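You operate a simulated robot arm through the tools that you are given. There is no shell and no other tool.

The job below is to be done with a simulated robot arm. You get a single attempt, and the scene is never put back.

JOB
Slot the three loose cores on top of the core rack by size.
Fine: try the 40 mm one in the ring gauge before you slot it; on No go it goes in the rack's rejects bin; leave the other cores.

The check looks at the end state, three seconds after you hand in, the way a careful person would. Anything else that was tipped, shoved, dropped, spilled or broken makes it a failure.

ROBOT AND FRAMES
A 6-joint arm with a four-finger gripper, fixed in place. Base frame: the origin is on the floor under the middle of its stand, x ahead of it, y to its left, z up. Lengths are in mm, angles in degrees, forces in N, time in s.
It reaches about 1012 mm from its shoulder. Its first joint turns from -166.0 to 166.0 degrees. Payload 3.43 kg.
Tool frame: the origin (TCP) lies between the finger pads and is the grasp point; the fingertips stand 30 mm ahead of it; z points along the fingers, y is the line along which they close. The gripper opens to 120 mm; its body begins 85 mm behind the TCP.
Orientation is that of the tool frame in the base frame, as a unit quaternion [w, x, y, z]. With the fingers straight down and closing along the base's y, the tool's x points along the base's -x, its y along +y and its z along -z.

CONTROLS
- The arm moves only by the tool servo_tool. Its argument "moves" is a list of rows, each a list of 7 numbers: the shift along the base's x, y, z in mm, then the turn, a rotation vector about the base's x, y, z in degrees, then the gripper command, from -1 (fully open) to 1 (shut), values between in proportion. In form: [[x, y, z, wx, wy, wz, fingers], ...]. A call has 1 to 20 rows; each row shifts and turns the commanded pose from where the row before left it. Each row takes 0.2 s and may step no farther than 50 mm and 8.6 degrees from the row before; otherwise, or with a gripper value out of range, the whole call is refused. A pose out of reach is approached as far as the arm can. The call stops where the force on the tool passes 40 N (or 10 N more than at its start, if that is more) or the arm is blocked; 0.2 s more then pass. The fingers move at their own pace (about 136.2 mm/s each) and stop on an object; they squeeze with about 31 N. The grip force told is the motor's: it shows also when the fingers shut on nothing. Time passes only in rows, and 0.2 s behind the last, so rows that do not move let the fingers close. It gives the time, the measured TCP pose, the force on the tool (base axes), the opening and the grip force at its end, in the units of the frame above (readings bear some noise), with the torque about the TCP (base axes, N m) and any sound that the robot's microphone picked up.
- Cameras (640 x 400 px; columns grow to the right, rows downward): "scene" is fixed at [219.5, 649.3, 1587.8]; the picture's right is [-0.60, -0.80, 0.00], its down [-0.67, 0.50, -0.55] and it looks along [0.44, -0.33, -0.84] (base axes); focal length 244 px, centre (320, 200). "wrist" rides on the gripper at [71, -17, -121] in the tool frame; the picture's right is [0.23, 0.97, 0.00], its down [-0.81, 0.19, -0.55] and it looks along [-0.54, 0.13, 0.83] (tool axes); focal length 275 px, centre (320, 200). There is no depth. A picture from a camera that has moved, and an enlarged one, comes with that camera's place and axes in the base frame and with its lens.
- capture(camera): a new picture of that camera. No time passes.
- enlarge(camera, box): a new picture of the part [left, top, right, bottom] of that camera's present view, enlarged. No time passes.
- finish_job(): hands the job in; it is judged then, once.

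Places have to be worked out from the pictures, the camera data and where the tool is seen. Open the gripper and draw the arm clear of the work before you hand the job in, unless the task says otherwise.

The tools are called after "Emit:" by a JSON object that holds its "fn" and its "kwargs". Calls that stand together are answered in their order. servo_tool: Moves the arm, as the interface text tells. Its arguments: {"type":"object","properties":{"moves":{"type":"array","items":{"type":"array","items":{"type":"number"}}}},"required":["moves"]} The other tools are called the same way: capture (camera) takes a picture; enlarge (camera, box) takes an enlarged picture of a part of a camera's view; finish_job () hands the job in.

At the start:

```text
clock: 0.0
tool_pos: [534.3, 138.6, 1254.9]
orientation: [0.0, -0.001, 1.0, 0.001]
contact_force: [0.2, -0.5, 0.2]
torque: [0.02, 0.01, -0.02]
grip_width: 120.0
gripper_force: 0.0
```

scene: 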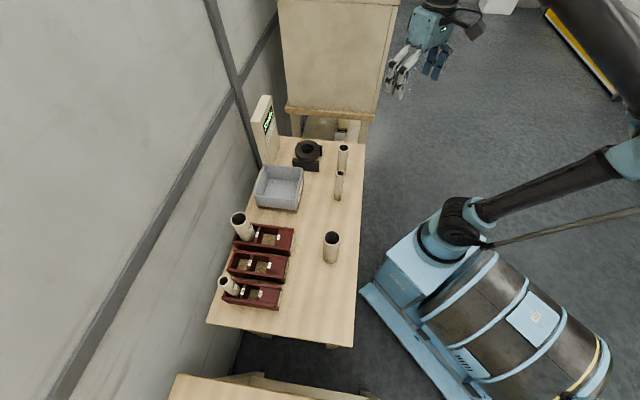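
wrist: 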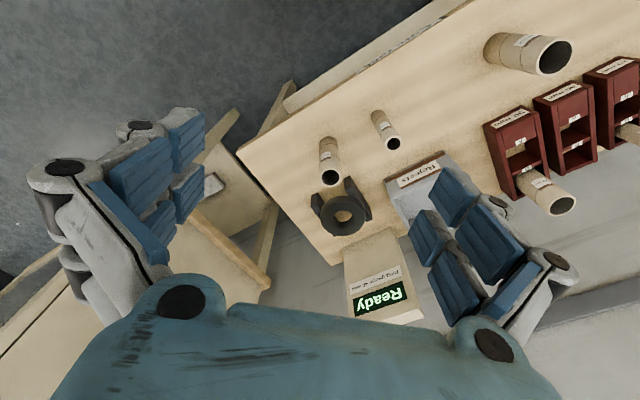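

I see three loose cores on a bench, three red racks, a ring gauge with a "Ready" display, and a grey rejects bin. I will enlarge both views to read the labels and work out sizes.

Emit:
{"fn": "enlarge", "kwargs": {"camera": "scene", "box": [200, 80, 380, 200]}}

Emit:
{"fn": "enlarge", "kwargs": {"camera": "scene", "box": [200, 200, 380, 320]}}

Emit:
{"fn": "enlarge", "kwargs": {"camera": "wrist", "box": [280, 90, 480, 330]}}

Emit:
{"fn": "enlarge", "kwargs": {"camera": "wrist", "box": [460, 10, 640, 230]}}

```text
3.33 times, centred on (290, 140) of scene
camera zoom: at [219.5, 649.3, 1587.8], right [-0.6, -0.8, 0.0], down [-0.67, 0.5, -0.55], along [0.44, -0.33, -0.84], focal length 815 px, centre (420, 400)
```

zoom: 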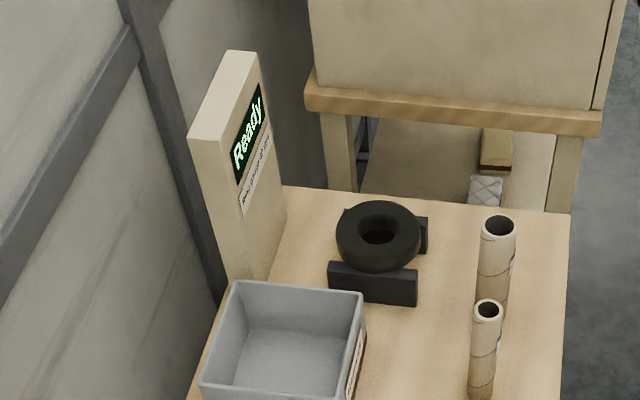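

```text
3.33 times, centred on (290, 260) of scene
camera zoom: at [219.5, 649.3, 1587.8], right [-0.6, -0.8, 0.0], down [-0.67, 0.5, -0.55], along [0.44, -0.33, -0.84], focal length 815 px, centre (420, 0)
```

zoom: 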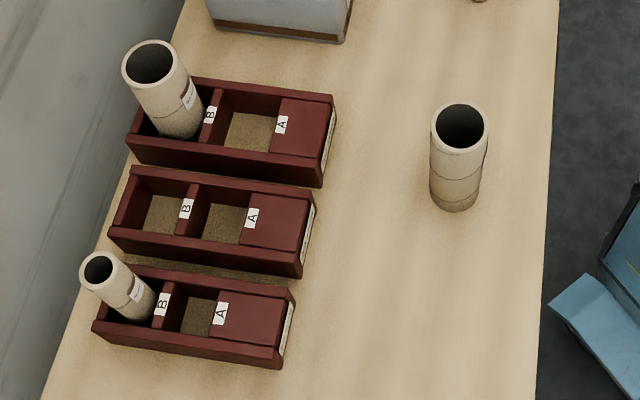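

```text
1.67 times, centred on (380, 210) of wrist
camera zoom: at [463.4, 119.2, 1374.4], right [-0.23, 0.97, 0.0], down [0.81, 0.19, 0.55], along [0.54, 0.13, -0.83], focal length 459 px, centre (220, 183)
```

zoom: 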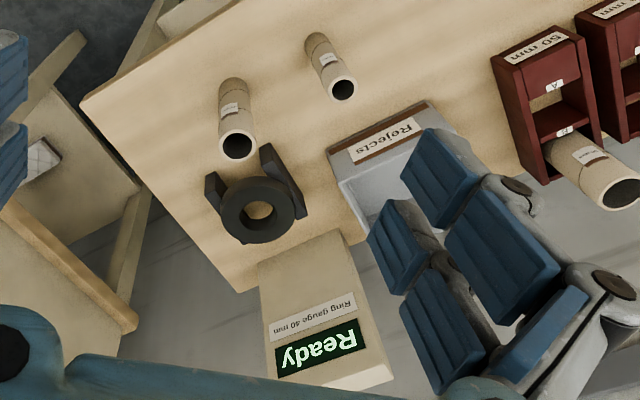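

```text
1.82 times, centred on (550, 120) of wrist
camera zoom: at [463.4, 119.2, 1374.4], right [-0.23, 0.97, 0.0], down [0.81, 0.19, 0.55], along [0.54, 0.13, -0.83], focal length 500 px, centre (-98, 346)
```

zoom: 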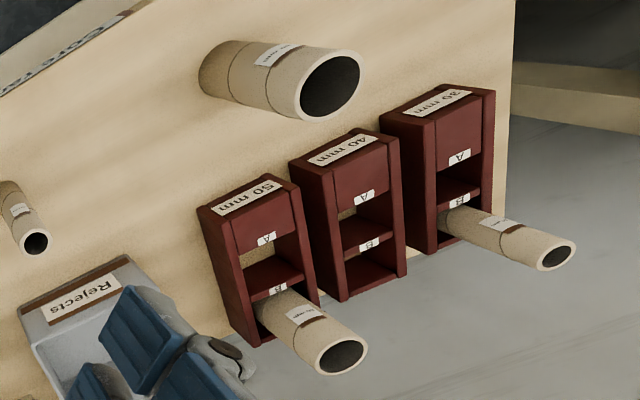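

Triangulating from both views puts the bench top near z≈796 with the bench turned about 45°, the ring gauge near (825, 260), the 40 mm core near (687, 192), the 30 mm core near (604, 276) and the 50 mm core near (434, 444). I move closer above the gauge for a better look, staying well above the core tops (~950).

Emit:
{"fn": "servo_tool", "kwargs": {"moves": [[25, 19, -26, 0, 0, 0, -1], [25, 19, -26, 0, 0, 0, -1], [25, 19, -26, 0, 0, 0, -1], [25, 20, -27, 0, 0, 0, -1], [0, 0, 0, 0, 0, 0, -1], [0, 0, 0, 0, 0, 0, -1]]}}

Emit:
{"fn": "capture", "kwargs": {"camera": "wrist"}}

Emit:
{"fn": "capture", "kwargs": {"camera": "scene"}}

```text
clock: 1.4
tool_pos: [619.6, 213.3, 1155.8]
orientation: [0.006, -0.001, 1.0, 0.0]
contact_force: [-0.3, -0.4, 0.4]
torque: [0.01, -0.01, 0.06]
grip_width: 120.0
gripper_force: 0.1
```

```text
taken
camera wrist: at [546.6, 195.7, 1274.7], right [-0.23, 0.97, 0.0], down [0.8, 0.19, 0.56], along [0.55, 0.13, -0.83], focal length 275 px, centre (320, 200)
```

wrist: 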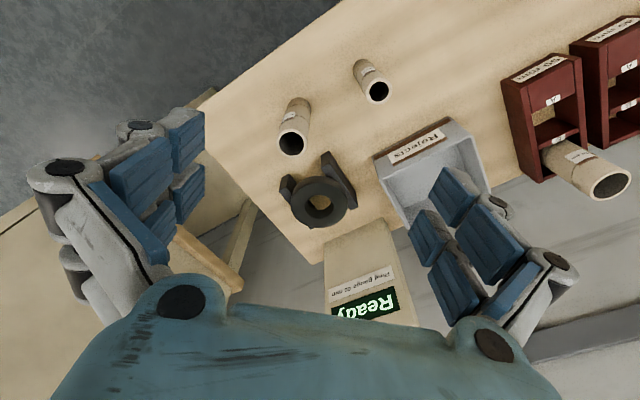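

```text
taken
```

scene: 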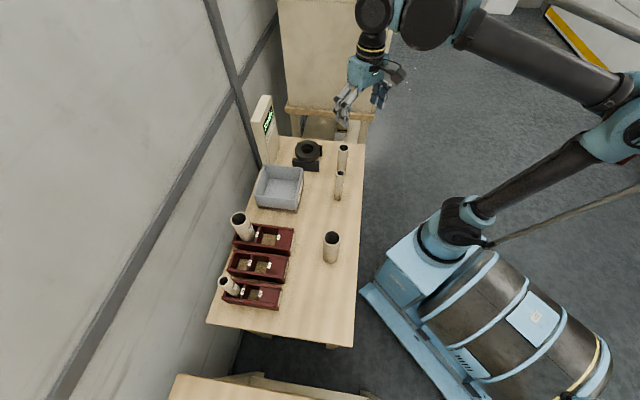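

The arm lags slightly behind the command (about 15 mm in x). I wait for it to settle and then enlarge the gauge and cores.

Emit:
{"fn": "servo_tool", "kwargs": {"moves": [[0, 0, 0, 0, 0, 0, -1], [0, 0, 0, 0, 0, 0, -1], [0, 0, 0, 0, 0, 0, -1]]}}

Emit:
{"fn": "enlarge", "kwargs": {"camera": "wrist", "box": [260, 60, 420, 330]}}

Emit:
{"fn": "enlarge", "kwargs": {"camera": "wrist", "box": [270, 90, 370, 240]}}

```text
clock: 2.2
tool_pos: [619.9, 214.7, 1155.5]
orientation: [0.006, -0.001, 1.0, 0.001]
contact_force: [0.5, 0.8, -1.0]
torque: [0.03, 0.03, -0.02]
grip_width: 120.0
gripper_force: 0.1
```

```text
1.48 times, centred on (340, 195) of wrist
camera zoom: at [546.6, 195.5, 1274.9], right [-0.23, 0.97, 0.0], down [0.8, 0.19, 0.56], along [0.55, 0.13, -0.83], focal length 408 px, centre (290, 207)
```

zoom: 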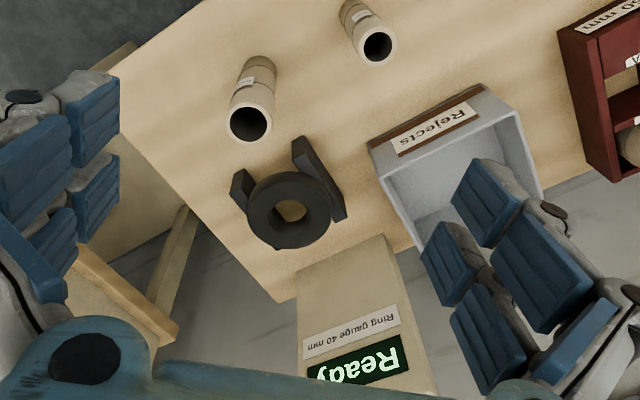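

```text
2.67 times, centred on (320, 165) of wrist
camera zoom: at [546.6, 195.5, 1274.9], right [-0.23, 0.97, 0.0], down [0.8, 0.19, 0.56], along [0.55, 0.13, -0.83], focal length 734 px, centre (320, 293)
```

zoom: 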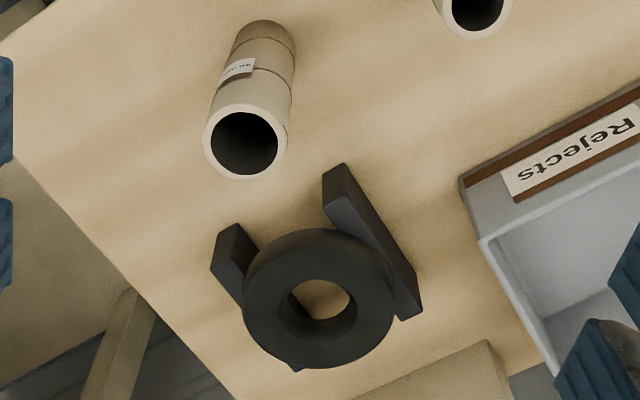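

The ring gauge (labelled 40 mm) is horizontal with a tapered lead-in, about 100 mm outside diameter, top near z≈868, and I can see the bench through it. Next I turn the tool 45° to match the bench and move over toward the rack to view its slots.

Emit:
{"fn": "servo_tool", "kwargs": {"moves": [[-21, 36, -7, 0, 0, 5.625, -1], [-21, 36, -7, 0, 0, 5.625, -1], [-21, 36, -7, 0, 0, 5.625, -1], [-21, 36, -7, 0, 0, 5.625, -1], [-21, 36, -7, 0, 0, 5.625, -1], [-21, 36, -7, 0, 0, 5.625, -1], [-21, 36, -7, 0, 0, 5.625, -1], [-21, 36, -7, 0, 0, 5.625, -1], [0, 0, 0, 0, 0, 0, -1], [0, 0, 0, 0, 0, 0, -1], [0, 0, 0, 0, 0, 0, -1]]}}

Emit:
{"fn": "capture", "kwargs": {"camera": "wrist"}}

Emit:
{"fn": "capture", "kwargs": {"camera": "scene"}}

```text
clock: 4.6
tool_pos: [451.7, 503.4, 1098.6]
orientation: [0.006, -0.383, 0.924, 0.005]
contact_force: [0.6, -0.9, -0.3]
torque: [-0.04, -0.02, -0.03]
grip_width: 119.8
gripper_force: 0.1
```

```text
taken
camera wrist: at [412.4, 437.9, 1218.6], right [-0.85, 0.52, 0.0], down [0.43, 0.7, 0.56], along [0.3, 0.48, -0.83], focal length 275 px, centre (320, 200)
```

wrist: 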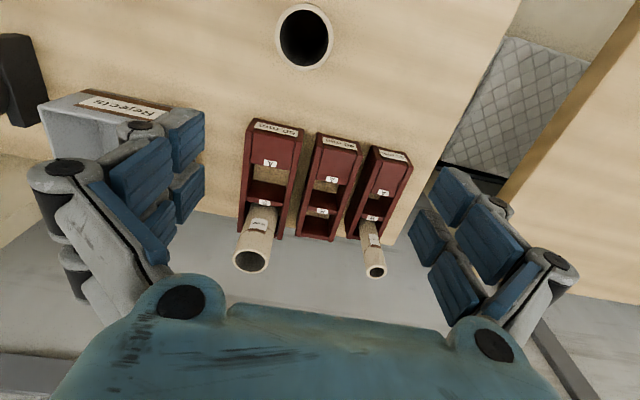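

```text
taken
```

scene: 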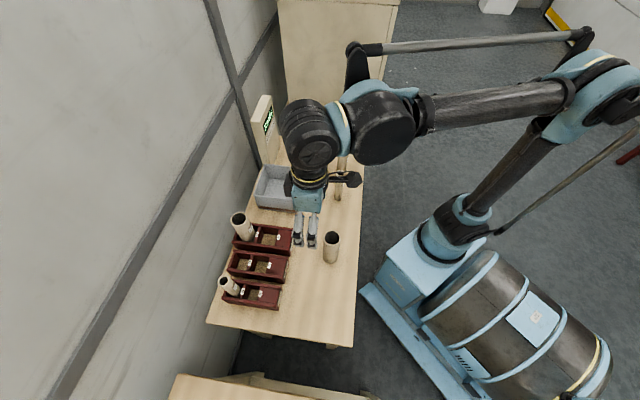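

Calls start from the measured pose, good. There is a small residual tilt (~0.9°) that I'll correct later; now I enlarge the rack view.

Emit:
{"fn": "enlarge", "kwargs": {"camera": "wrist", "box": [220, 100, 430, 290]}}

Emit:
{"fn": "enlarge", "kwargs": {"camera": "scene", "box": [205, 200, 315, 320]}}

```text
2.11 times, centred on (325, 195) of wrist
camera zoom: at [412.4, 437.9, 1218.6], right [-0.85, 0.52, 0.0], down [0.43, 0.7, 0.56], along [0.3, 0.48, -0.83], focal length 580 px, centre (310, 210)
```

zoom: 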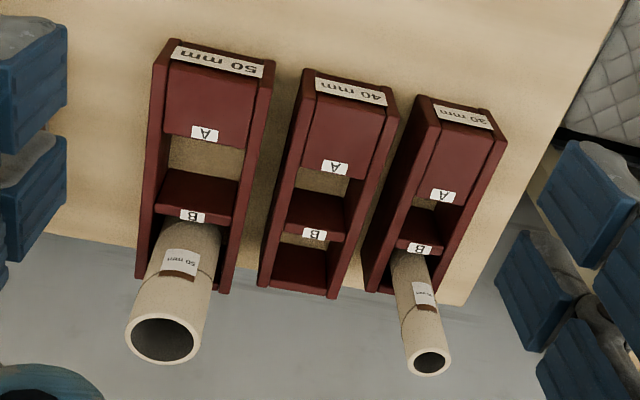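

```text
3.33 times, centred on (260, 260) of scene
camera zoom: at [219.5, 649.3, 1587.8], right [-0.6, -0.8, 0.0], down [-0.67, 0.5, -0.55], along [0.44, -0.33, -0.84], focal length 815 px, centre (520, 0)
```

zoom: 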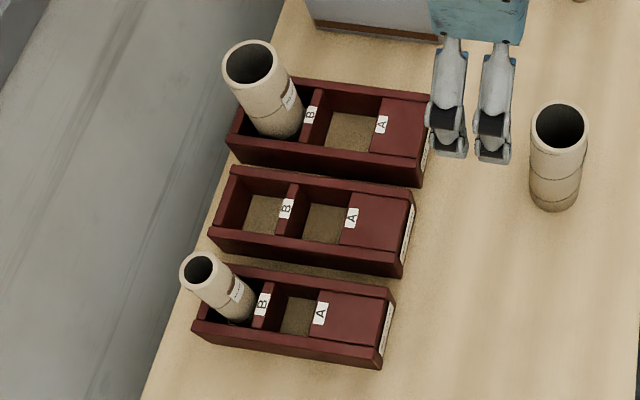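

From both views I get the slot positions (rack top z≈853): 50 A near (596, 582), 40 A near (530, 650), 30 A near (470, 710); the 50 B and 30 B slots are already occupied. I'll start with the 50 mm core: move above it (fingertips still above its top), straighten the tilt, and check alignment.

Emit:
{"fn": "servo_tool", "kwargs": {"moves": [[-4.4, -14.8, -18, -0.2, 0.1, 0, -1], [-4.4, -14.8, -18, -0.2, 0.1, 0, -1], [-4.4, -14.9, -18, -0.2, 0.1, 0, -1], [-4.5, -14.9, -18, -0.2, 0.1, 0, -1], [0, 0, 0, 0, 0, 0, -1], [0, 0, 0, 0, 0, 0, -1]]}}

Emit:
{"fn": "capture", "kwargs": {"camera": "wrist"}}

Emit:
{"fn": "enlarge", "kwargs": {"camera": "scene", "box": [260, 160, 380, 280]}}

```text
clock: 6.0
tool_pos: [433.6, 443.1, 1026.9]
orientation: [0.0, -0.383, 0.924, -0.002]
contact_force: [0.2, 0.3, 0.9]
torque: [-0.03, 0.04, 0.01]
grip_width: 120.1
gripper_force: 0.1
```

```text
taken
camera wrist: at [395.4, 379.3, 1148.0], right [-0.85, 0.52, 0.0], down [0.44, 0.71, 0.55], along [0.29, 0.47, -0.83], focal length 275 px, centre (320, 200)
```

wrist: 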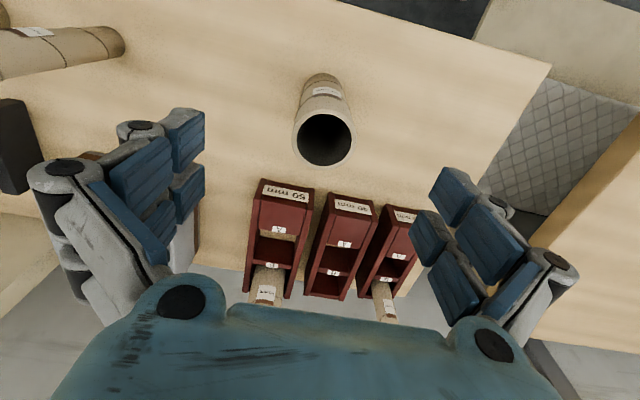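

```text
3.33 times, centred on (320, 220) of scene
camera zoom: at [219.5, 649.3, 1587.8], right [-0.6, -0.8, 0.0], down [-0.67, 0.5, -0.55], along [0.44, -0.33, -0.84], focal length 815 px, centre (320, 133)
```

zoom: 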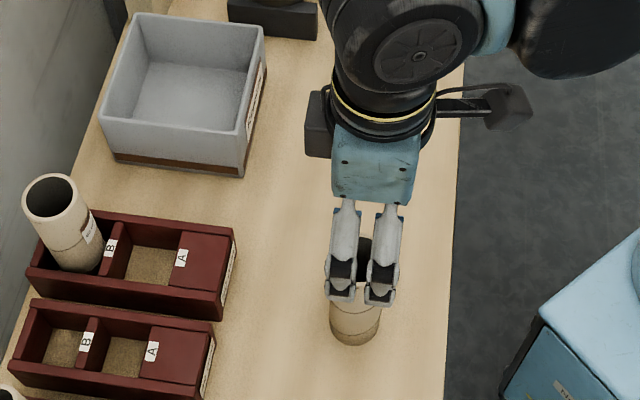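

The core is close to centred under the gripper. I enlarge to measure the offset precisely.

Emit:
{"fn": "enlarge", "kwargs": {"camera": "wrist", "box": [270, 60, 390, 180]}}

Emit:
{"fn": "enlarge", "kwargs": {"camera": "scene", "box": [300, 220, 360, 280]}}

```text
3.33 times, centred on (330, 120) of wrist
camera zoom: at [395.4, 379.3, 1148.0], right [-0.85, 0.52, 0.0], down [0.44, 0.71, 0.55], along [0.29, 0.47, -0.83], focal length 918 px, centre (287, 467)
```

zoom: 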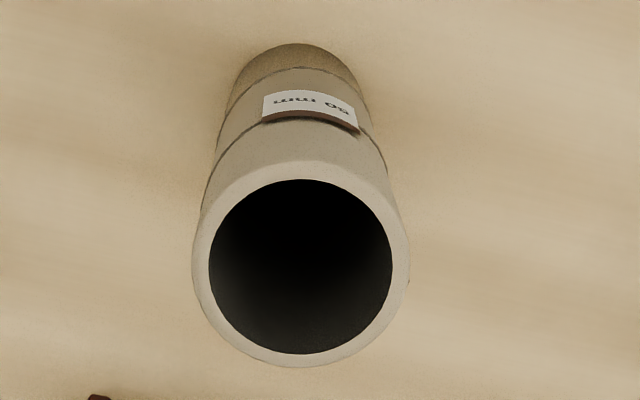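

```text
6.67 times, centred on (330, 250) of scene
camera zoom: at [219.5, 649.3, 1587.8], right [-0.6, -0.8, 0.0], down [-0.67, 0.5, -0.55], along [0.44, -0.33, -0.84], focal length 1630 px, centre (253, -133)
```

zoom: 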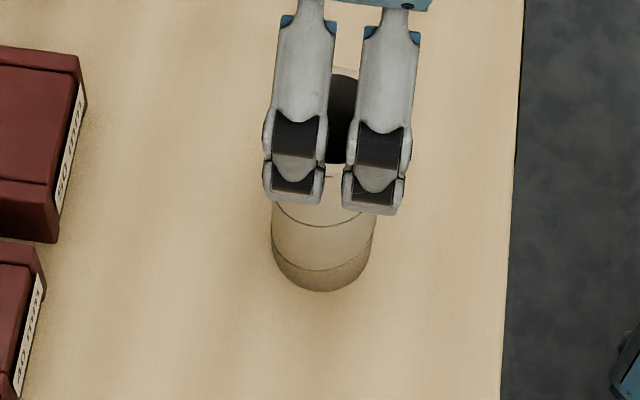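

The core is at about (433.5, 446.5), top z≈944, base z≈795, so it stands about 150 mm tall. I descend with fingers open to TCP z≈910 (fingertips well above the rack top height later) and close on it.

Emit:
{"fn": "servo_tool", "kwargs": {"moves": [[0, 3.2, -20, 0, 0, 0, -1], [0, 0, -25, 0, 0, 0, -1], [0, 0, -25, 0, 0, 0, -1], [0, 0, -25, 0, 0, 0, -1], [0, 0, -21, 0, 0, 0, -1], [0, 0, 0, 0, 0, 0, -1]]}}

Emit:
{"fn": "capture", "kwargs": {"camera": "wrist"}}

Emit:
{"fn": "enlarge", "kwargs": {"camera": "scene", "box": [300, 200, 380, 280]}}

```text
clock: 7.4
tool_pos: [432.7, 444.9, 912.6]
orientation: [-0.001, -0.383, 0.924, -0.002]
contact_force: [-0.2, 0.2, -0.2]
torque: [0.0, -0.01, -0.01]
grip_width: 119.9
gripper_force: 0.0
```

```text
taken
camera wrist: at [394.2, 382.5, 1031.8], right [-0.85, 0.52, 0.0], down [0.44, 0.71, 0.55], along [0.29, 0.47, -0.83], focal length 275 px, centre (320, 200)
```

wrist: 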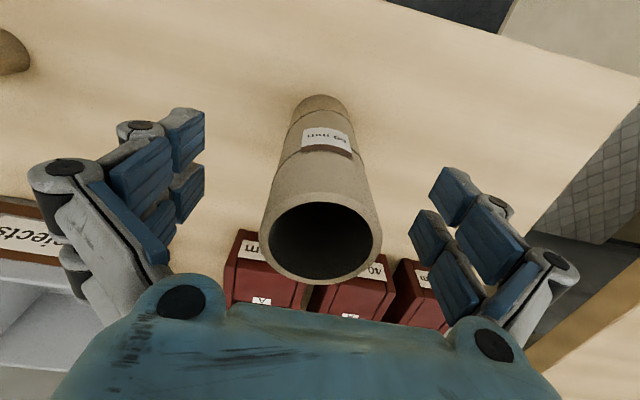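

```text
5.00 times, centred on (340, 240) of scene
camera zoom: at [219.5, 649.3, 1587.8], right [-0.6, -0.8, 0.0], down [-0.67, 0.5, -0.55], along [0.44, -0.33, -0.84], focal length 1222 px, centre (220, 0)
```

zoom: 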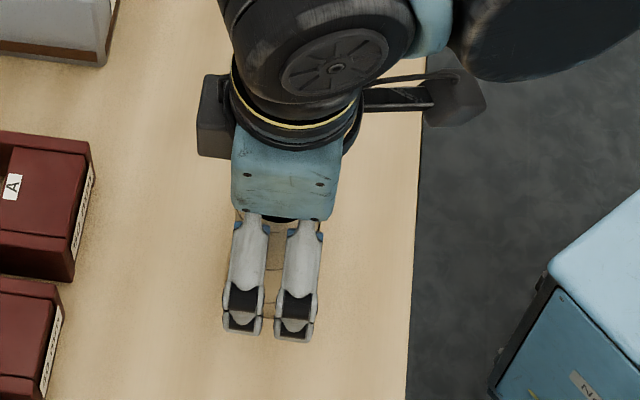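

The core is centred between the fingers and about 3 mm further out along the bench normal than the TCP. I nudge outward and close.

Emit:
{"fn": "servo_tool", "kwargs": {"moves": [[2.2, 2.2, 0, 0, 0, 0, -1], [0, 0, 0, 0, 0, 0, 0], [0, 0, 0, 0, 0, 0, 0.3], [0, 0, 0, 0, 0, 0, 0.6], [0, 0, 0, 0, 0, 0, 1], [0, 0, 0, 0, 0, 0, 1], [0, 0, 0, 0, 0, 0, 1]]}}

Emit:
{"fn": "capture", "kwargs": {"camera": "wrist"}}

```text
clock: 9.0
tool_pos: [435.0, 447.7, 912.2]
orientation: [0.0, -0.383, 0.924, -0.001]
contact_force: [0.4, 2.0, 5.4]
torque: [0.15, -0.05, 0.0]
grip_width: 47.7
gripper_force: 30.4
```

```text
taken
camera wrist: at [396.3, 384.8, 1032.2], right [-0.85, 0.52, 0.0], down [0.44, 0.71, 0.55], along [0.29, 0.47, -0.83], focal length 275 px, centre (320, 200)
```

wrist: 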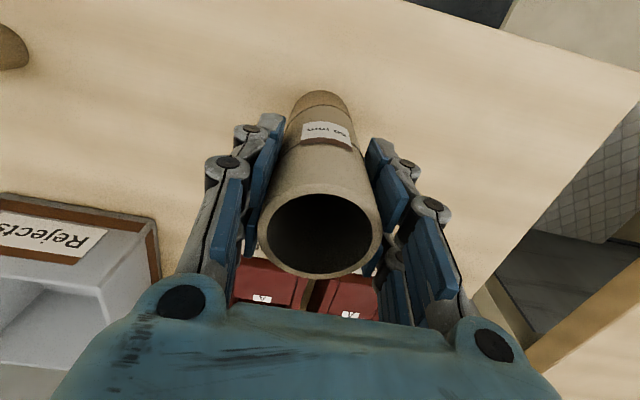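

Gripped at 47.7 mm with about 30 N. I lift 95 mm straight up and check the hold.

Emit:
{"fn": "servo_tool", "kwargs": {"moves": [[0, 0, 15, 0, 0, 0, 1], [0, 0, 25, 0, 0, 0, 1], [0, 0, 30, 0, 0, 0, 1], [0, 0, 25, 0, 0, 0, 1], [0, 0, 0, 0, 0, 0, 1]]}}

Emit:
{"fn": "capture", "kwargs": {"camera": "wrist"}}

```text
clock: 10.2
tool_pos: [435.0, 447.3, 1006.3]
orientation: [-0.001, -0.383, 0.924, -0.001]
contact_force: [0.6, 0.3, -1.0]
torque: [-0.03, 0.03, -0.04]
grip_width: 47.9
gripper_force: 31.1
```

```text
taken
camera wrist: at [397.1, 384.7, 1127.1], right [-0.85, 0.52, 0.0], down [0.44, 0.71, 0.55], along [0.29, 0.47, -0.83], focal length 275 px, centre (320, 200)
```

wrist: 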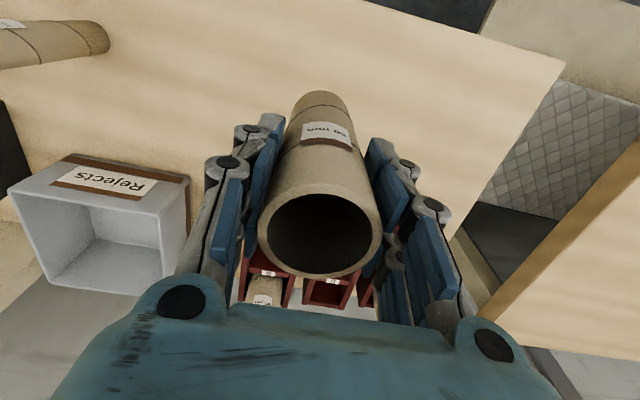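

The core is held firmly. I move toward the 50 A slot at this height (core bottom ≈ 889, rack top ≈ 853), stopping a little short to check alignment.

Emit:
{"fn": "servo_tool", "kwargs": {"moves": [[30, 25, 0, 0, 0, 0, 1], [35, 29, 0, 0, 0, 0, 1], [35, 29, 0, 0, 0, 0, 1], [30, 25, 0, 0, 0, 0, 1], [20, 17, 0, 0, 0, 0, 1], [5, 5, 0, 0, 0, 0, 1], [0, 0, 0, 0, 0, 0, 1]]}}

Emit:
{"fn": "capture", "kwargs": {"camera": "wrist"}}

Emit:
{"fn": "enlarge", "kwargs": {"camera": "scene", "box": [210, 180, 330, 300]}}

```text
clock: 11.8
tool_pos: [591.0, 577.3, 1006.2]
orientation: [-0.001, -0.383, 0.924, -0.001]
contact_force: [-0.2, 0.0, -1.0]
torque: [0.02, 0.0, 0.01]
grip_width: 47.9
gripper_force: 31.1
```

```text
taken
camera wrist: at [552.4, 514.8, 1127.5], right [-0.85, 0.52, 0.0], down [0.44, 0.71, 0.55], along [0.29, 0.47, -0.83], focal length 275 px, centre (320, 200)
```

wrist: 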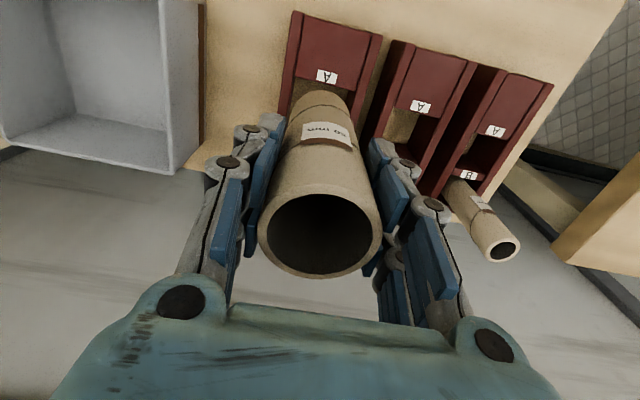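

```text
3.33 times, centred on (270, 240) of scene
camera zoom: at [219.5, 649.3, 1587.8], right [-0.6, -0.8, 0.0], down [-0.67, 0.5, -0.55], along [0.44, -0.33, -0.84], focal length 815 px, centre (487, 67)
```

zoom: 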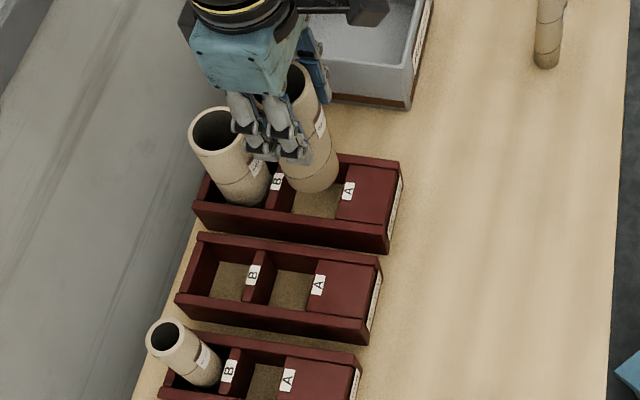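

Now at (591, 577). I enlarge the scene view around this slot to compare the core bottom with the slot opening.

Emit:
{"fn": "enlarge", "kwargs": {"camera": "scene", "box": [225, 200, 295, 260]}}

Emit:
{"fn": "enlarge", "kwargs": {"camera": "wrist", "box": [250, 0, 410, 130]}}

```text
6.67 times, centred on (260, 230) of scene
camera zoom: at [219.5, 649.3, 1587.8], right [-0.6, -0.8, 0.0], down [-0.67, 0.5, -0.55], along [0.44, -0.33, -0.84], focal length 1630 px, centre (720, 0)
```

zoom: 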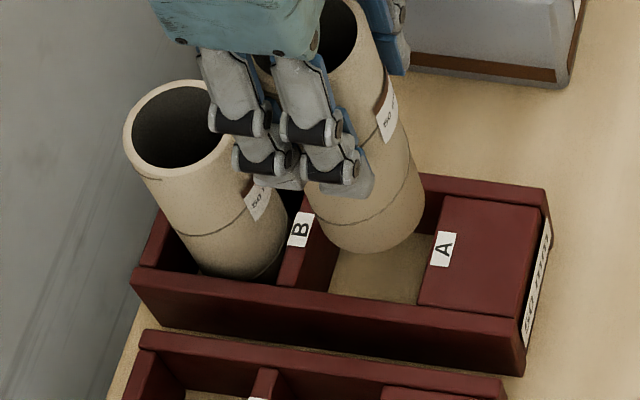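

```text
3.08 times, centred on (330, 65) of wrist
camera zoom: at [552.4, 514.8, 1127.5], right [-0.85, 0.52, 0.0], down [0.44, 0.71, 0.55], along [0.29, 0.47, -0.83], focal length 847 px, centre (289, 615)
```

zoom: 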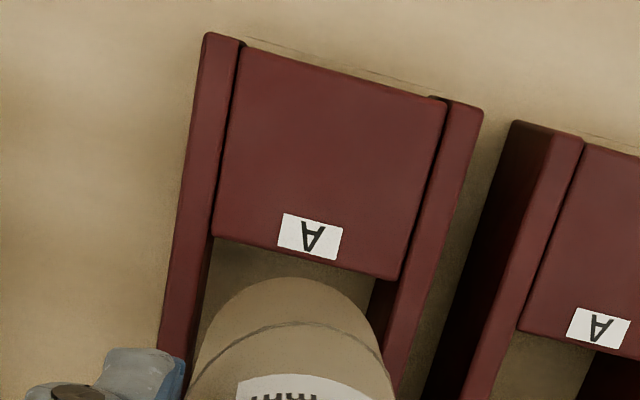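

The slot 50 A opening is ~58 mm wide with its centre near (595.7, 582.5); the held core's axis is near (591.2, 578.5) and vertical. I shift over and lower until the bottom just enters the opening.

Emit:
{"fn": "servo_tool", "kwargs": {"moves": [[4.5, 4.0, 0, 0, 0, 0, 1], [0, 0, 0, 0, 0, 0, 1], [0, 0, -12, 0, 0, 0, 1], [0, 0, -12, 0, 0, 0, 1], [0, 0, -12, 0, 0, 0, 1], [0, 0, -8, 0, 0, 0, 1], [0, 0, 0, 0, 0, 0, 1]]}}

Emit:
{"fn": "enlarge", "kwargs": {"camera": "scene", "box": [225, 200, 295, 260]}}

Emit:
{"fn": "enlarge", "kwargs": {"camera": "wrist", "box": [250, 0, 410, 130]}}

```text
clock: 13.4
tool_pos: [595.2, 581.6, 963.3]
orientation: [0.0, -0.382, 0.924, -0.001]
contact_force: [-0.1, -0.4, -0.4]
torque: [-0.01, 0.0, 0.05]
grip_width: 47.7
gripper_force: 31.3
```

```text
6.67 times, centred on (260, 230) of scene
camera zoom: at [219.5, 649.3, 1587.8], right [-0.6, -0.8, 0.0], down [-0.67, 0.5, -0.55], along [0.44, -0.33, -0.84], focal length 1630 px, centre (720, 0)
```

zoom: 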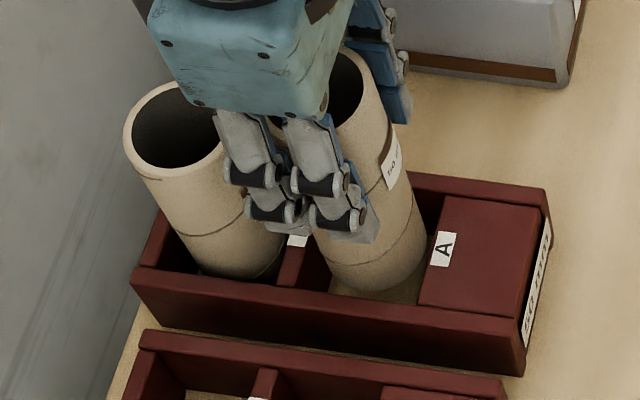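

```text
3.08 times, centred on (330, 65) of wrist
camera zoom: at [556.3, 519.2, 1083.0], right [-0.85, 0.52, 0.0], down [0.44, 0.71, 0.55], along [0.29, 0.47, -0.83], focal length 847 px, centre (289, 615)
```

zoom: 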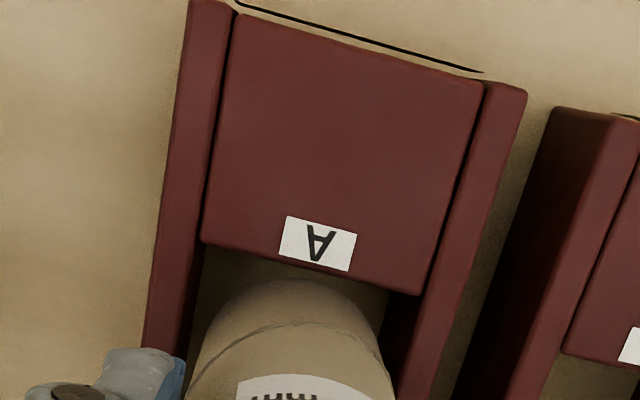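

The core bottom is just entering the slot with even gaps on both sides. I lower further in steps, watching the force.

Emit:
{"fn": "servo_tool", "kwargs": {"moves": [[0, 0, -10, 0, 0, 0, 1], [0, 0, -10, 0, 0, 0, 1], [0, 0, -10, 0, 0, 0, 1], [0, 0, -6, 0, 0, 0, 1], [0, 0, -3, 0, 0, 0, 1], [0, 0, 0, 0, 0, 0, 1]]}}

```text
clock: 14.8
tool_pos: [594.5, 582.3, 924.7]
orientation: [0.0, -0.382, 0.924, -0.001]
contact_force: [-0.2, -1.0, -0.1]
torque: [-0.03, 0.0, -0.01]
grip_width: 47.7
gripper_force: 31.0
```

No contact yet (core bottom ≈ 807). I continue in small steps.

Emit:
{"fn": "servo_tool", "kwargs": {"moves": [[0, 0, -3, 0, 0, 0, 1], [0, 0, -2, 0, 0, 0, 1], [0, 0, 0, 0, 0, 0, 1]]}}

```text
clock: 15.6
tool_pos: [594.4, 583.2, 918.3]
orientation: [0.0, -0.383, 0.924, -0.001]
contact_force: [0.2, 0.1, -1.4]
torque: [0.0, 0.01, -0.01]
grip_width: 47.6
gripper_force: 30.8
```

Still free; I go on with small steps.

Emit:
{"fn": "servo_tool", "kwargs": {"moves": [[0, 0, -2, 0, 0, 0, 1], [0, 0, -2, 0, 0, 0, 1], [0, 0, 0, 0, 0, 0, 1]]}}

```text
clock: 16.4
tool_pos: [595.1, 583.2, 913.4]
orientation: [0.0, -0.382, 0.924, -0.001]
contact_force: [-0.3, 0.3, -0.8]
torque: [0.05, 0.01, 0.01]
grip_width: 47.7
gripper_force: 30.9
```

Core bottom should be about at bench level now, so the slot likely has a very thin floor. Two more small steps.

Emit:
{"fn": "servo_tool", "kwargs": {"moves": [[0, 0, -1.5, 0, 0, 0, 1], [0, 0, -1, 0, 0, 0, 1], [0, 0, 0, 0, 0, 0, 1]]}}

Emit:
{"fn": "enlarge", "kwargs": {"camera": "scene", "box": [225, 200, 295, 260]}}

```text
clock: 17.2
tool_pos: [594.8, 582.1, 913.0]
orientation: [-0.001, -0.383, 0.924, 0.0]
contact_force: [0.0, 0.3, -1.5]
torque: [0.02, 0.02, 0.0]
grip_width: 47.8
gripper_force: 31.3
```

```text
6.67 times, centred on (260, 230) of scene
camera zoom: at [219.5, 649.3, 1587.8], right [-0.6, -0.8, 0.0], down [-0.67, 0.5, -0.55], along [0.44, -0.33, -0.84], focal length 1630 px, centre (720, 0)
```

zoom: 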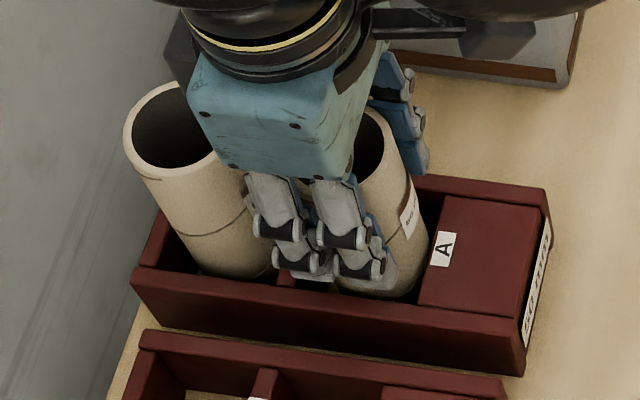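

The reading barely moved, possibly touching down. One more small step to confirm.

Emit:
{"fn": "servo_tool", "kwargs": {"moves": [[0, 0, -2, 0, 0, 0, 1], [0, 0, 0, 0, 0, 0, 1], [0, 0, 0, 0, 0, 0, 1]]}}

```text
clock: 18.0
tool_pos: [593.6, 582.1, 910.6]
orientation: [-0.001, -0.383, 0.924, -0.001]
contact_force: [2.1, 2.3, 29.5]
torque: [0.09, -0.09, 0.07]
grip_width: 48.0
gripper_force: 31.2
```

Touchdown confirmed (≈30 N up). I relieve the pressure slightly, open partway, and rise straight up.

Emit:
{"fn": "servo_tool", "kwargs": {"moves": [[0, 0, 1.5, 0, 0, 0, 1], [0, 0, 0, 0, 0, 0, 0.15], [0, 0, 0, 0, 0, 0, -0.2], [0, 0, 0, 0, 0, 0, -0.5], [0, 0, 0, 0, 0, 0, -0.5]]}}

Emit:
{"fn": "enlarge", "kwargs": {"camera": "scene", "box": [225, 200, 295, 260]}}

Emit:
{"fn": "capture", "kwargs": {"camera": "wrist"}}

```text
clock: 19.2
tool_pos: [594.7, 581.8, 911.6]
orientation: [0.0, -0.383, 0.924, 0.0]
contact_force: [-0.2, 0.5, 0.8]
torque: [-0.02, -0.01, -0.01]
grip_width: 90.1
gripper_force: 0.0
```

```text
6.67 times, centred on (260, 230) of scene
camera zoom: at [219.5, 649.3, 1587.8], right [-0.6, -0.8, 0.0], down [-0.67, 0.5, -0.55], along [0.44, -0.33, -0.84], focal length 1630 px, centre (720, 0)
```

zoom: 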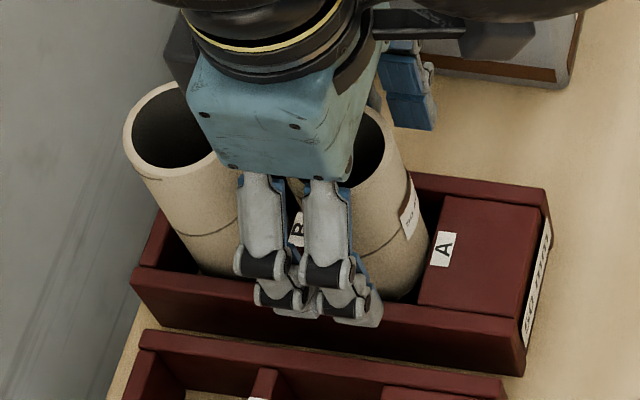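

```text
taken
camera wrist: at [556.5, 519.3, 1032.1], right [-0.85, 0.52, 0.0], down [0.44, 0.71, 0.55], along [0.29, 0.47, -0.83], focal length 275 px, centre (320, 200)
```

wrist: 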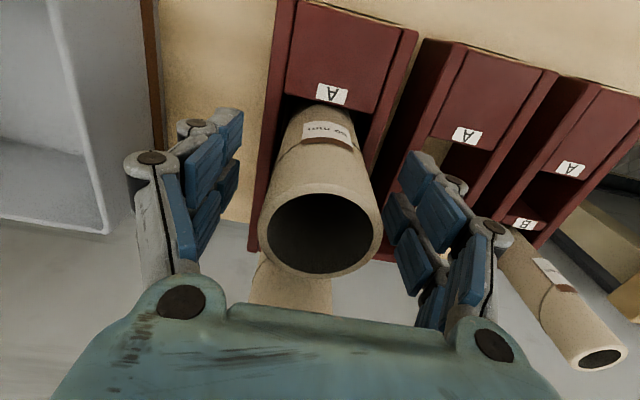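

The 50 mm core stands free in its slot. I rise straight up, then travel at z≈1030 to above the 30 mm core near (603, 277).

Emit:
{"fn": "servo_tool", "kwargs": {"moves": [[0, 0, 20, 0, 0, 0, -0.5], [0, 0, 30, 0, 0, 0, -0.5], [0, 0, 35, 0, 0, 0, -0.5], [0, 0, 35, 0, 0, 0, -0.5], [0, 0, 0, 0, 0, 0, -0.5], [0, -30, 0, 0, 0, 0, -0.5], [1, -45, 0, 0, 0, 0, -0.5], [2, -45, 0, 0, 0, 0, -0.5], [2, -45, 0, 0, 0, 0, -0.5], [2, -45, 0, 0, 0, 0, -0.5], [1, -45, 0, 0, 0, 0, -0.5], [0, -35, 0, 0, 0, 0, -0.5], [0, -15, 0, 0, 0, 0, -0.5], [0, 0, 0, 0, 0, 0, -0.5], [0, 0, 0, 0, 0, 0, -0.5]]}}

Emit:
{"fn": "capture", "kwargs": {"camera": "wrist"}}

Emit:
{"fn": "capture", "kwargs": {"camera": "scene"}}

```text
clock: 22.4
tool_pos: [603.7, 277.5, 1031.9]
orientation: [0.0, -0.383, 0.924, -0.002]
contact_force: [0.6, 0.1, -0.6]
torque: [0.02, -0.05, 0.01]
grip_width: 89.9
gripper_force: 0.1
```

```text
taken
camera wrist: at [564.9, 214.5, 1151.9], right [-0.85, 0.52, 0.0], down [0.44, 0.71, 0.55], along [0.29, 0.47, -0.83], focal length 275 px, centre (320, 200)
```

wrist: 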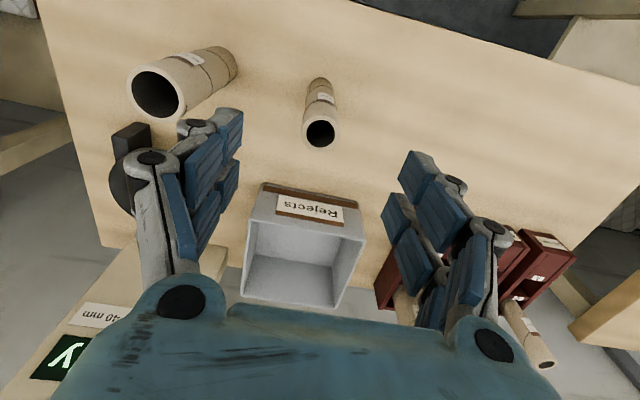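

```text
taken
```

scene: 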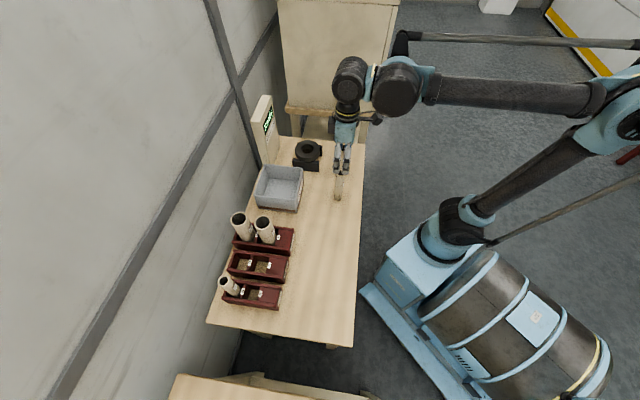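

Above the 30 mm core; I enlarge to measure its offset.

Emit:
{"fn": "enlarge", "kwargs": {"camera": "wrist", "box": [270, 60, 370, 160]}}

Emit:
{"fn": "enlarge", "kwargs": {"camera": "scene", "box": [305, 130, 385, 210]}}

```text
4.00 times, centred on (320, 110) of wrist
camera zoom: at [564.9, 214.5, 1151.9], right [-0.85, 0.52, 0.0], down [0.44, 0.71, 0.55], along [0.29, 0.47, -0.83], focal length 1101 px, centre (320, 560)
```

zoom: 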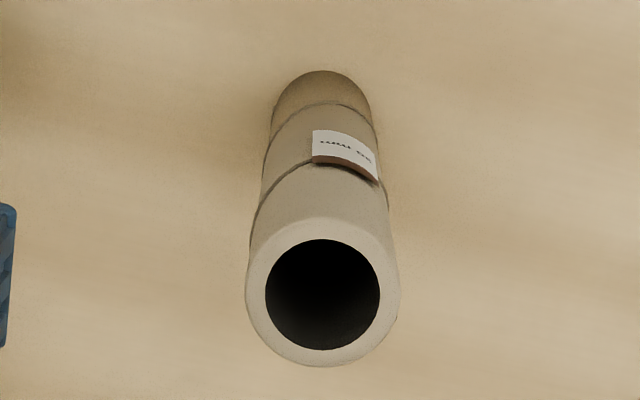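

```text
5.00 times, centred on (345, 170) of scene
camera zoom: at [219.5, 649.3, 1587.8], right [-0.6, -0.8, 0.0], down [-0.67, 0.5, -0.55], along [0.44, -0.33, -0.84], focal length 1222 px, centre (195, 350)
```

zoom: 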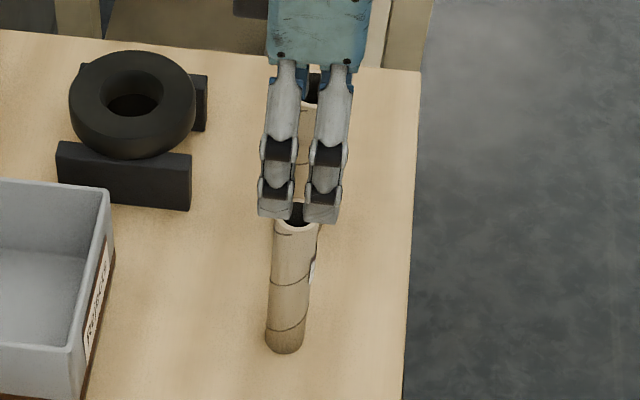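

The core is within 1 mm of the TCP axis, with its top at z≈944. I narrow the fingers to 70 mm, descend to z≈912 and close.

Emit:
{"fn": "servo_tool", "kwargs": {"moves": [[0, 0.8, -20, 0, 0, 0, -0.25], [0, 0, -25, 0, 0, 0, -0.25], [0, 0, -25, 0, 0, 0, -0.25], [0, 0, -25, 0, 0, 0, -0.25], [0, 0, -23, 0, 0, 0, -0.25], [0, 0, 0, 0, 0, 0, -0.25], [0, 0, 0, 0, 0, 0, -0.25]]}}

Emit:
{"fn": "capture", "kwargs": {"camera": "wrist"}}

```text
clock: 24.0
tool_pos: [603.0, 278.1, 912.1]
orientation: [-0.001, -0.383, 0.924, -0.001]
contact_force: [-0.1, -1.0, -0.3]
torque: [0.01, 0.01, -0.04]
grip_width: 75.0
gripper_force: 0.0
```

```text
taken
camera wrist: at [564.8, 214.5, 1033.7], right [-0.85, 0.52, 0.0], down [0.44, 0.71, 0.55], along [0.29, 0.47, -0.83], focal length 275 px, centre (320, 200)
```

wrist: 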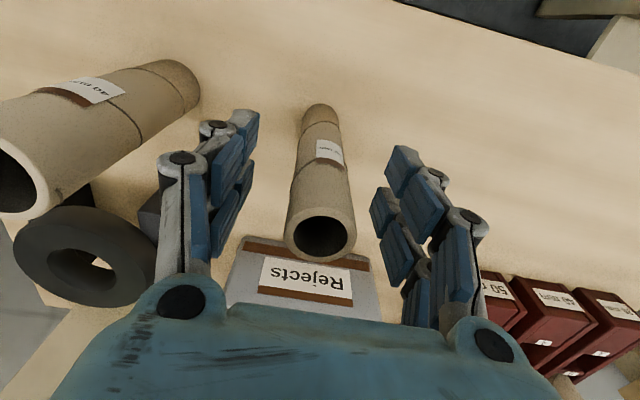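

Aligned. Closing on the 30 mm core.

Emit:
{"fn": "servo_tool", "kwargs": {"moves": [[0, 0, 0, 0, 0, 0, 0.2], [0, 0, 0, 0, 0, 0, 0.45], [0, 0, 0, 0, 0, 0, 0.7], [0, 0, 0, 0, 0, 0, 1], [0, 0, 0, 0, 0, 0, 1], [0, 0, 0, 0, 0, 0, 1]]}}

Emit:
{"fn": "capture", "kwargs": {"camera": "wrist"}}

```text
clock: 25.4
tool_pos: [603.6, 277.5, 913.5]
orientation: [0.001, -0.383, 0.924, -0.001]
contact_force: [-1.4, -0.1, -0.2]
torque: [0.02, 0.03, -0.03]
grip_width: 27.1
gripper_force: 30.6
```

```text
taken
camera wrist: at [564.8, 214.5, 1033.8], right [-0.85, 0.52, 0.0], down [0.44, 0.71, 0.55], along [0.29, 0.47, -0.83], focal length 275 px, centre (320, 200)
```

wrist: 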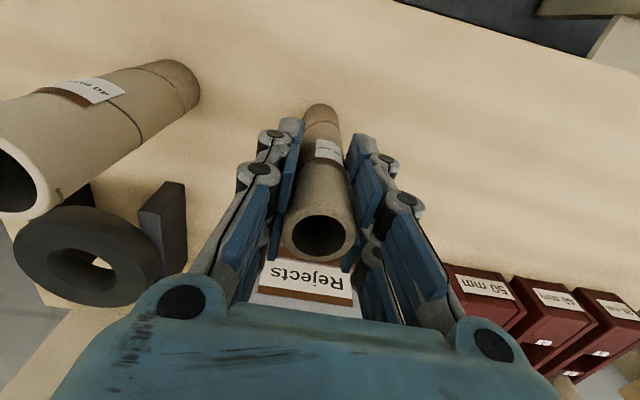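

Gripped (27 mm reading, 30.6 N). I lift 100 mm and travel in front of the racks, away from the standing 50 mm cores, to just short of the 30 A slot.

Emit:
{"fn": "servo_tool", "kwargs": {"moves": [[0, 0, 15, 0, 0, 0, 1], [0, 0, 25, 0, 0, 0, 1], [0, 0, 30, 0, 0, 0, 1], [0, 0, 30, 0, 0, 0, 1], [-15, 15, 0, 0, 0, 0, 1], [-30, 30, 0, 0, 0, 0, 1], [-30, 30, 0, 0, 0, 0, 1], [-30, 30, 0, 0, 0, 0, 1], [-30, 30, 0, 0, 0, 0, 1], [-30, 30, 0, 0, 0, 0, 1], [-25, 25, 0, 0, 0, 0, 1], [-20, 20, 0, 0, 0, 0, 1], [0, 0, 0, 0, 0, 0, 1]]}}

Emit:
{"fn": "capture", "kwargs": {"camera": "wrist"}}

```text
clock: 28.2
tool_pos: [392.5, 489.0, 1013.4]
orientation: [-0.001, -0.384, 0.923, -0.001]
contact_force: [0.3, 1.0, -0.8]
torque: [0.0, 0.03, 0.01]
grip_width: 26.9
gripper_force: 31.0
```

```text
taken
camera wrist: at [354.7, 425.4, 1133.8], right [-0.85, 0.52, 0.0], down [0.44, 0.71, 0.55], along [0.29, 0.47, -0.83], focal length 275 px, centre (320, 200)
```

wrist: 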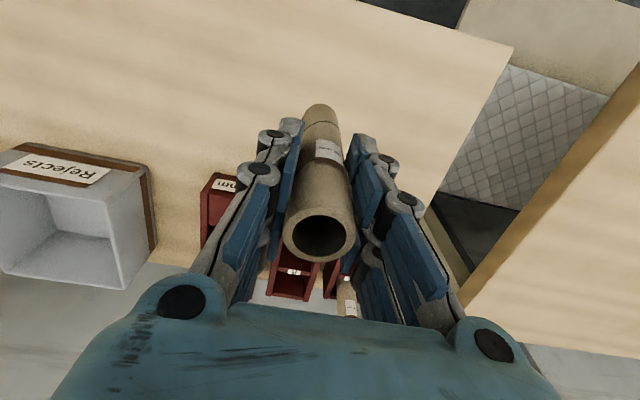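

The core is held well. Now moving toward the 30 A slot, stopping slightly short.

Emit:
{"fn": "servo_tool", "kwargs": {"moves": [[12, 36, 0, 0, 0, 0, 1], [13, 40, 0, 0, 0, 0, 1], [13, 40, 0, 0, 0, 0, 1], [12, 38, 0, 0, 0, 0, 1], [11, 33, 0, 0, 0, 0, 1], [6, 20, 0, 0, 0, 0, 1], [3, 7, 0, 0, 0, 0, 1], [0, 0, 0, 0, 0, 0, 1]]}}

Emit:
{"fn": "capture", "kwargs": {"camera": "wrist"}}

Emit:
{"fn": "enlarge", "kwargs": {"camera": "wrist", "box": [230, 0, 410, 140]}}

Emit:
{"fn": "enlarge", "kwargs": {"camera": "scene", "box": [215, 245, 295, 315]}}

```text
clock: 30.0
tool_pos: [463.8, 704.0, 1012.6]
orientation: [0.0, -0.383, 0.924, -0.001]
contact_force: [0.7, -0.3, -0.8]
torque: [-0.01, 0.04, 0.01]
grip_width: 27.1
gripper_force: 31.0
```

```text
taken
camera wrist: at [424.5, 639.0, 1133.5], right [-0.85, 0.52, 0.0], down [0.44, 0.71, 0.55], along [0.29, 0.47, -0.83], focal length 275 px, centre (320, 200)
```

wrist: 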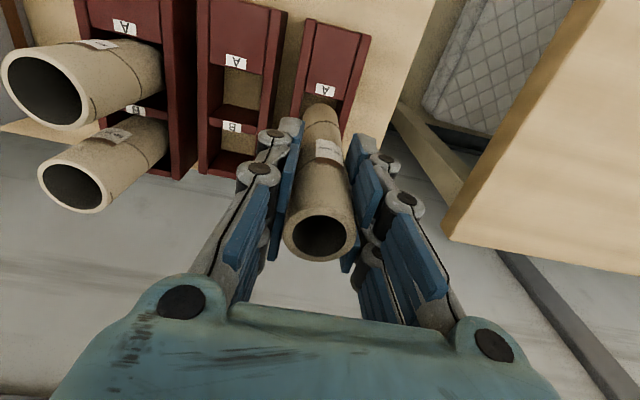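

```text
2.86 times, centred on (320, 70) of wrist
camera zoom: at [424.5, 639.0, 1133.5], right [-0.85, 0.52, 0.0], down [0.44, 0.71, 0.55], along [0.29, 0.47, -0.83], focal length 786 px, centre (320, 571)
```

zoom: 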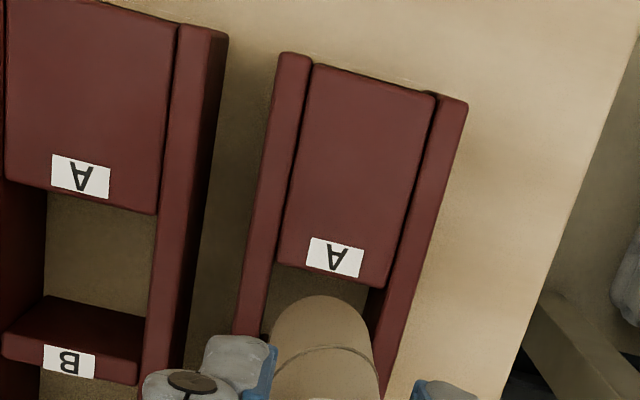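

```text
5.71 times, centred on (255, 280) of scene
camera zoom: at [219.5, 649.3, 1587.8], right [-0.6, -0.8, 0.0], down [-0.67, 0.5, -0.55], along [0.44, -0.33, -0.84], focal length 1397 px, centre (691, -257)
```

zoom: 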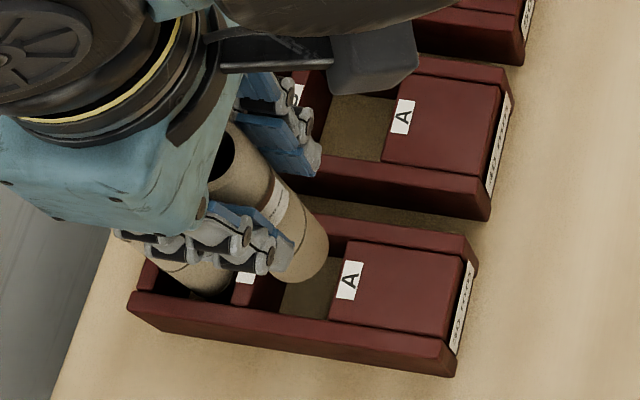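

The 30 A slot is ~38 mm wide with centre near (468, 709); the held core axis is near (463.8, 703.5). I shift over and lower until the bottom is at the opening, then check.

Emit:
{"fn": "servo_tool", "kwargs": {"moves": [[3.9, 4.5, 0, 0, 0, 0, 1], [0, 0, 0, 0, 0, 0, 1], [0, 0, -12, 0, 0, 0, 1], [0, 0, -12, 0, 0, 0, 1], [0, 0, -10, 0, 0, 0, 1], [0, 0, 0, 0, 0, 0, 1]]}}

Emit:
{"fn": "enlarge", "kwargs": {"camera": "wrist", "box": [250, 0, 410, 120]}}

Emit:
{"fn": "enlarge", "kwargs": {"camera": "scene", "box": [215, 245, 295, 315]}}

```text
clock: 31.4
tool_pos: [466.8, 707.3, 979.5]
orientation: [0.0, -0.382, 0.924, -0.002]
contact_force: [0.4, 1.1, -1.2]
torque: [-0.02, -0.01, 0.01]
grip_width: 26.9
gripper_force: 31.0
```

```text
3.33 times, centred on (330, 60) of wrist
camera zoom: at [428.4, 643.3, 1099.7], right [-0.85, 0.52, 0.0], down [0.44, 0.71, 0.55], along [0.29, 0.47, -0.83], focal length 918 px, centre (287, 667)
```

zoom: 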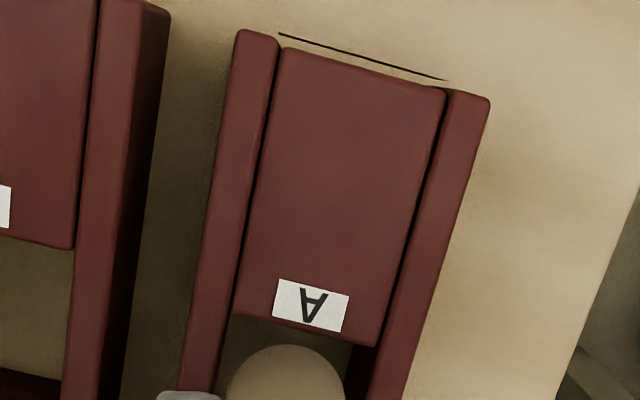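

```text
5.71 times, centred on (255, 280) of scene
camera zoom: at [219.5, 649.3, 1587.8], right [-0.6, -0.8, 0.0], down [-0.67, 0.5, -0.55], along [0.44, -0.33, -0.84], focal length 1397 px, centre (691, -257)
```

zoom: 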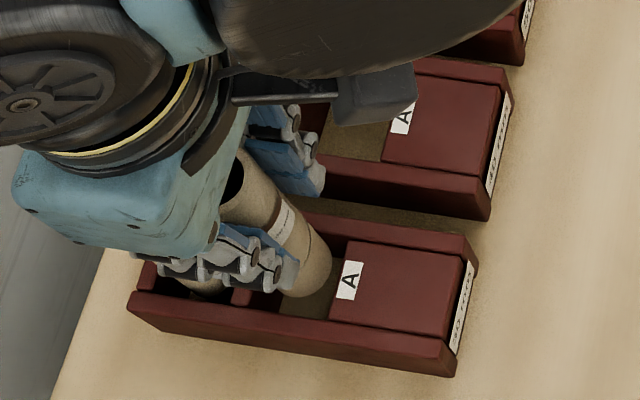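

Alignment is within ~1.5 mm. I trim slightly and lower into the slot.

Emit:
{"fn": "servo_tool", "kwargs": {"moves": [[0.2, 1.4, -4, 0, 0, 0, 1], [0, 0, -10, 0, 0, 0, 1], [0, 0, -10, 0, 0, 0, 1], [0, 0, -10, 0, 0, 0, 1], [0, 0, -10, 0, 0, 0, 1], [0, 0, -8, 0, 0, 0, 1], [0, 0, -5, 0, 0, 0, 1], [0, 0, 0, 0, 0, 0, 1]]}}

Emit:
{"fn": "enlarge", "kwargs": {"camera": "scene", "box": [215, 245, 295, 315]}}

```text
clock: 33.2
tool_pos: [467.9, 708.2, 922.7]
orientation: [0.0, -0.383, 0.924, -0.001]
contact_force: [0.3, -0.4, 0.0]
torque: [-0.01, -0.01, -0.01]
grip_width: 27.1
gripper_force: 30.5
```

```text
5.71 times, centred on (255, 280) of scene
camera zoom: at [219.5, 649.3, 1587.8], right [-0.6, -0.8, 0.0], down [-0.67, 0.5, -0.55], along [0.44, -0.33, -0.84], focal length 1397 px, centre (691, -257)
```

zoom: 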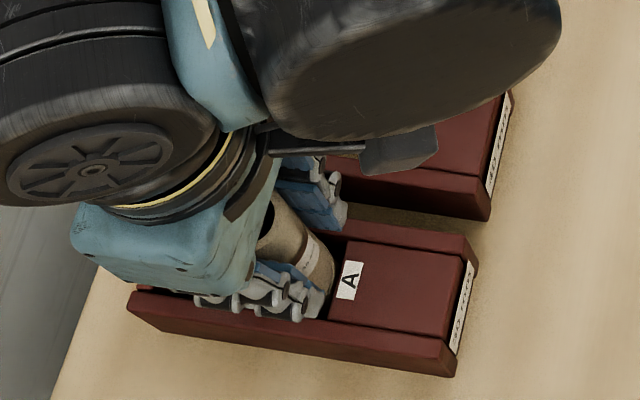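

The core is well inside the slot with no contact forces. I continue down in small steps until touchdown.

Emit:
{"fn": "servo_tool", "kwargs": {"moves": [[0, 0, -4, 0, 0, 0, 1], [0, 0, -3, 0, 0, 0, 1], [0, 0, 0, 0, 0, 0, 1]]}}

Emit:
{"fn": "servo_tool", "kwargs": {"moves": [[0, 0, -2, 0, 0, 0, 1], [0, 0, -1, 0, 0, 0, 1], [0, 0, 0, 0, 0, 0, 1]]}}

```text
clock: 34.0
tool_pos: [467.0, 708.0, 916.4]
orientation: [0.0, -0.382, 0.924, -0.001]
contact_force: [0.1, 0.2, -2.1]
torque: [0.01, 0.0, -0.01]
grip_width: 26.8
gripper_force: 31.5
```

```text
clock: 34.8
tool_pos: [467.0, 708.0, 913.9]
orientation: [-0.001, -0.382, 0.924, -0.001]
contact_force: [2.2, 1.1, 5.3]
torque: [0.11, -0.06, -0.02]
grip_width: 27.3
gripper_force: 31.1
```

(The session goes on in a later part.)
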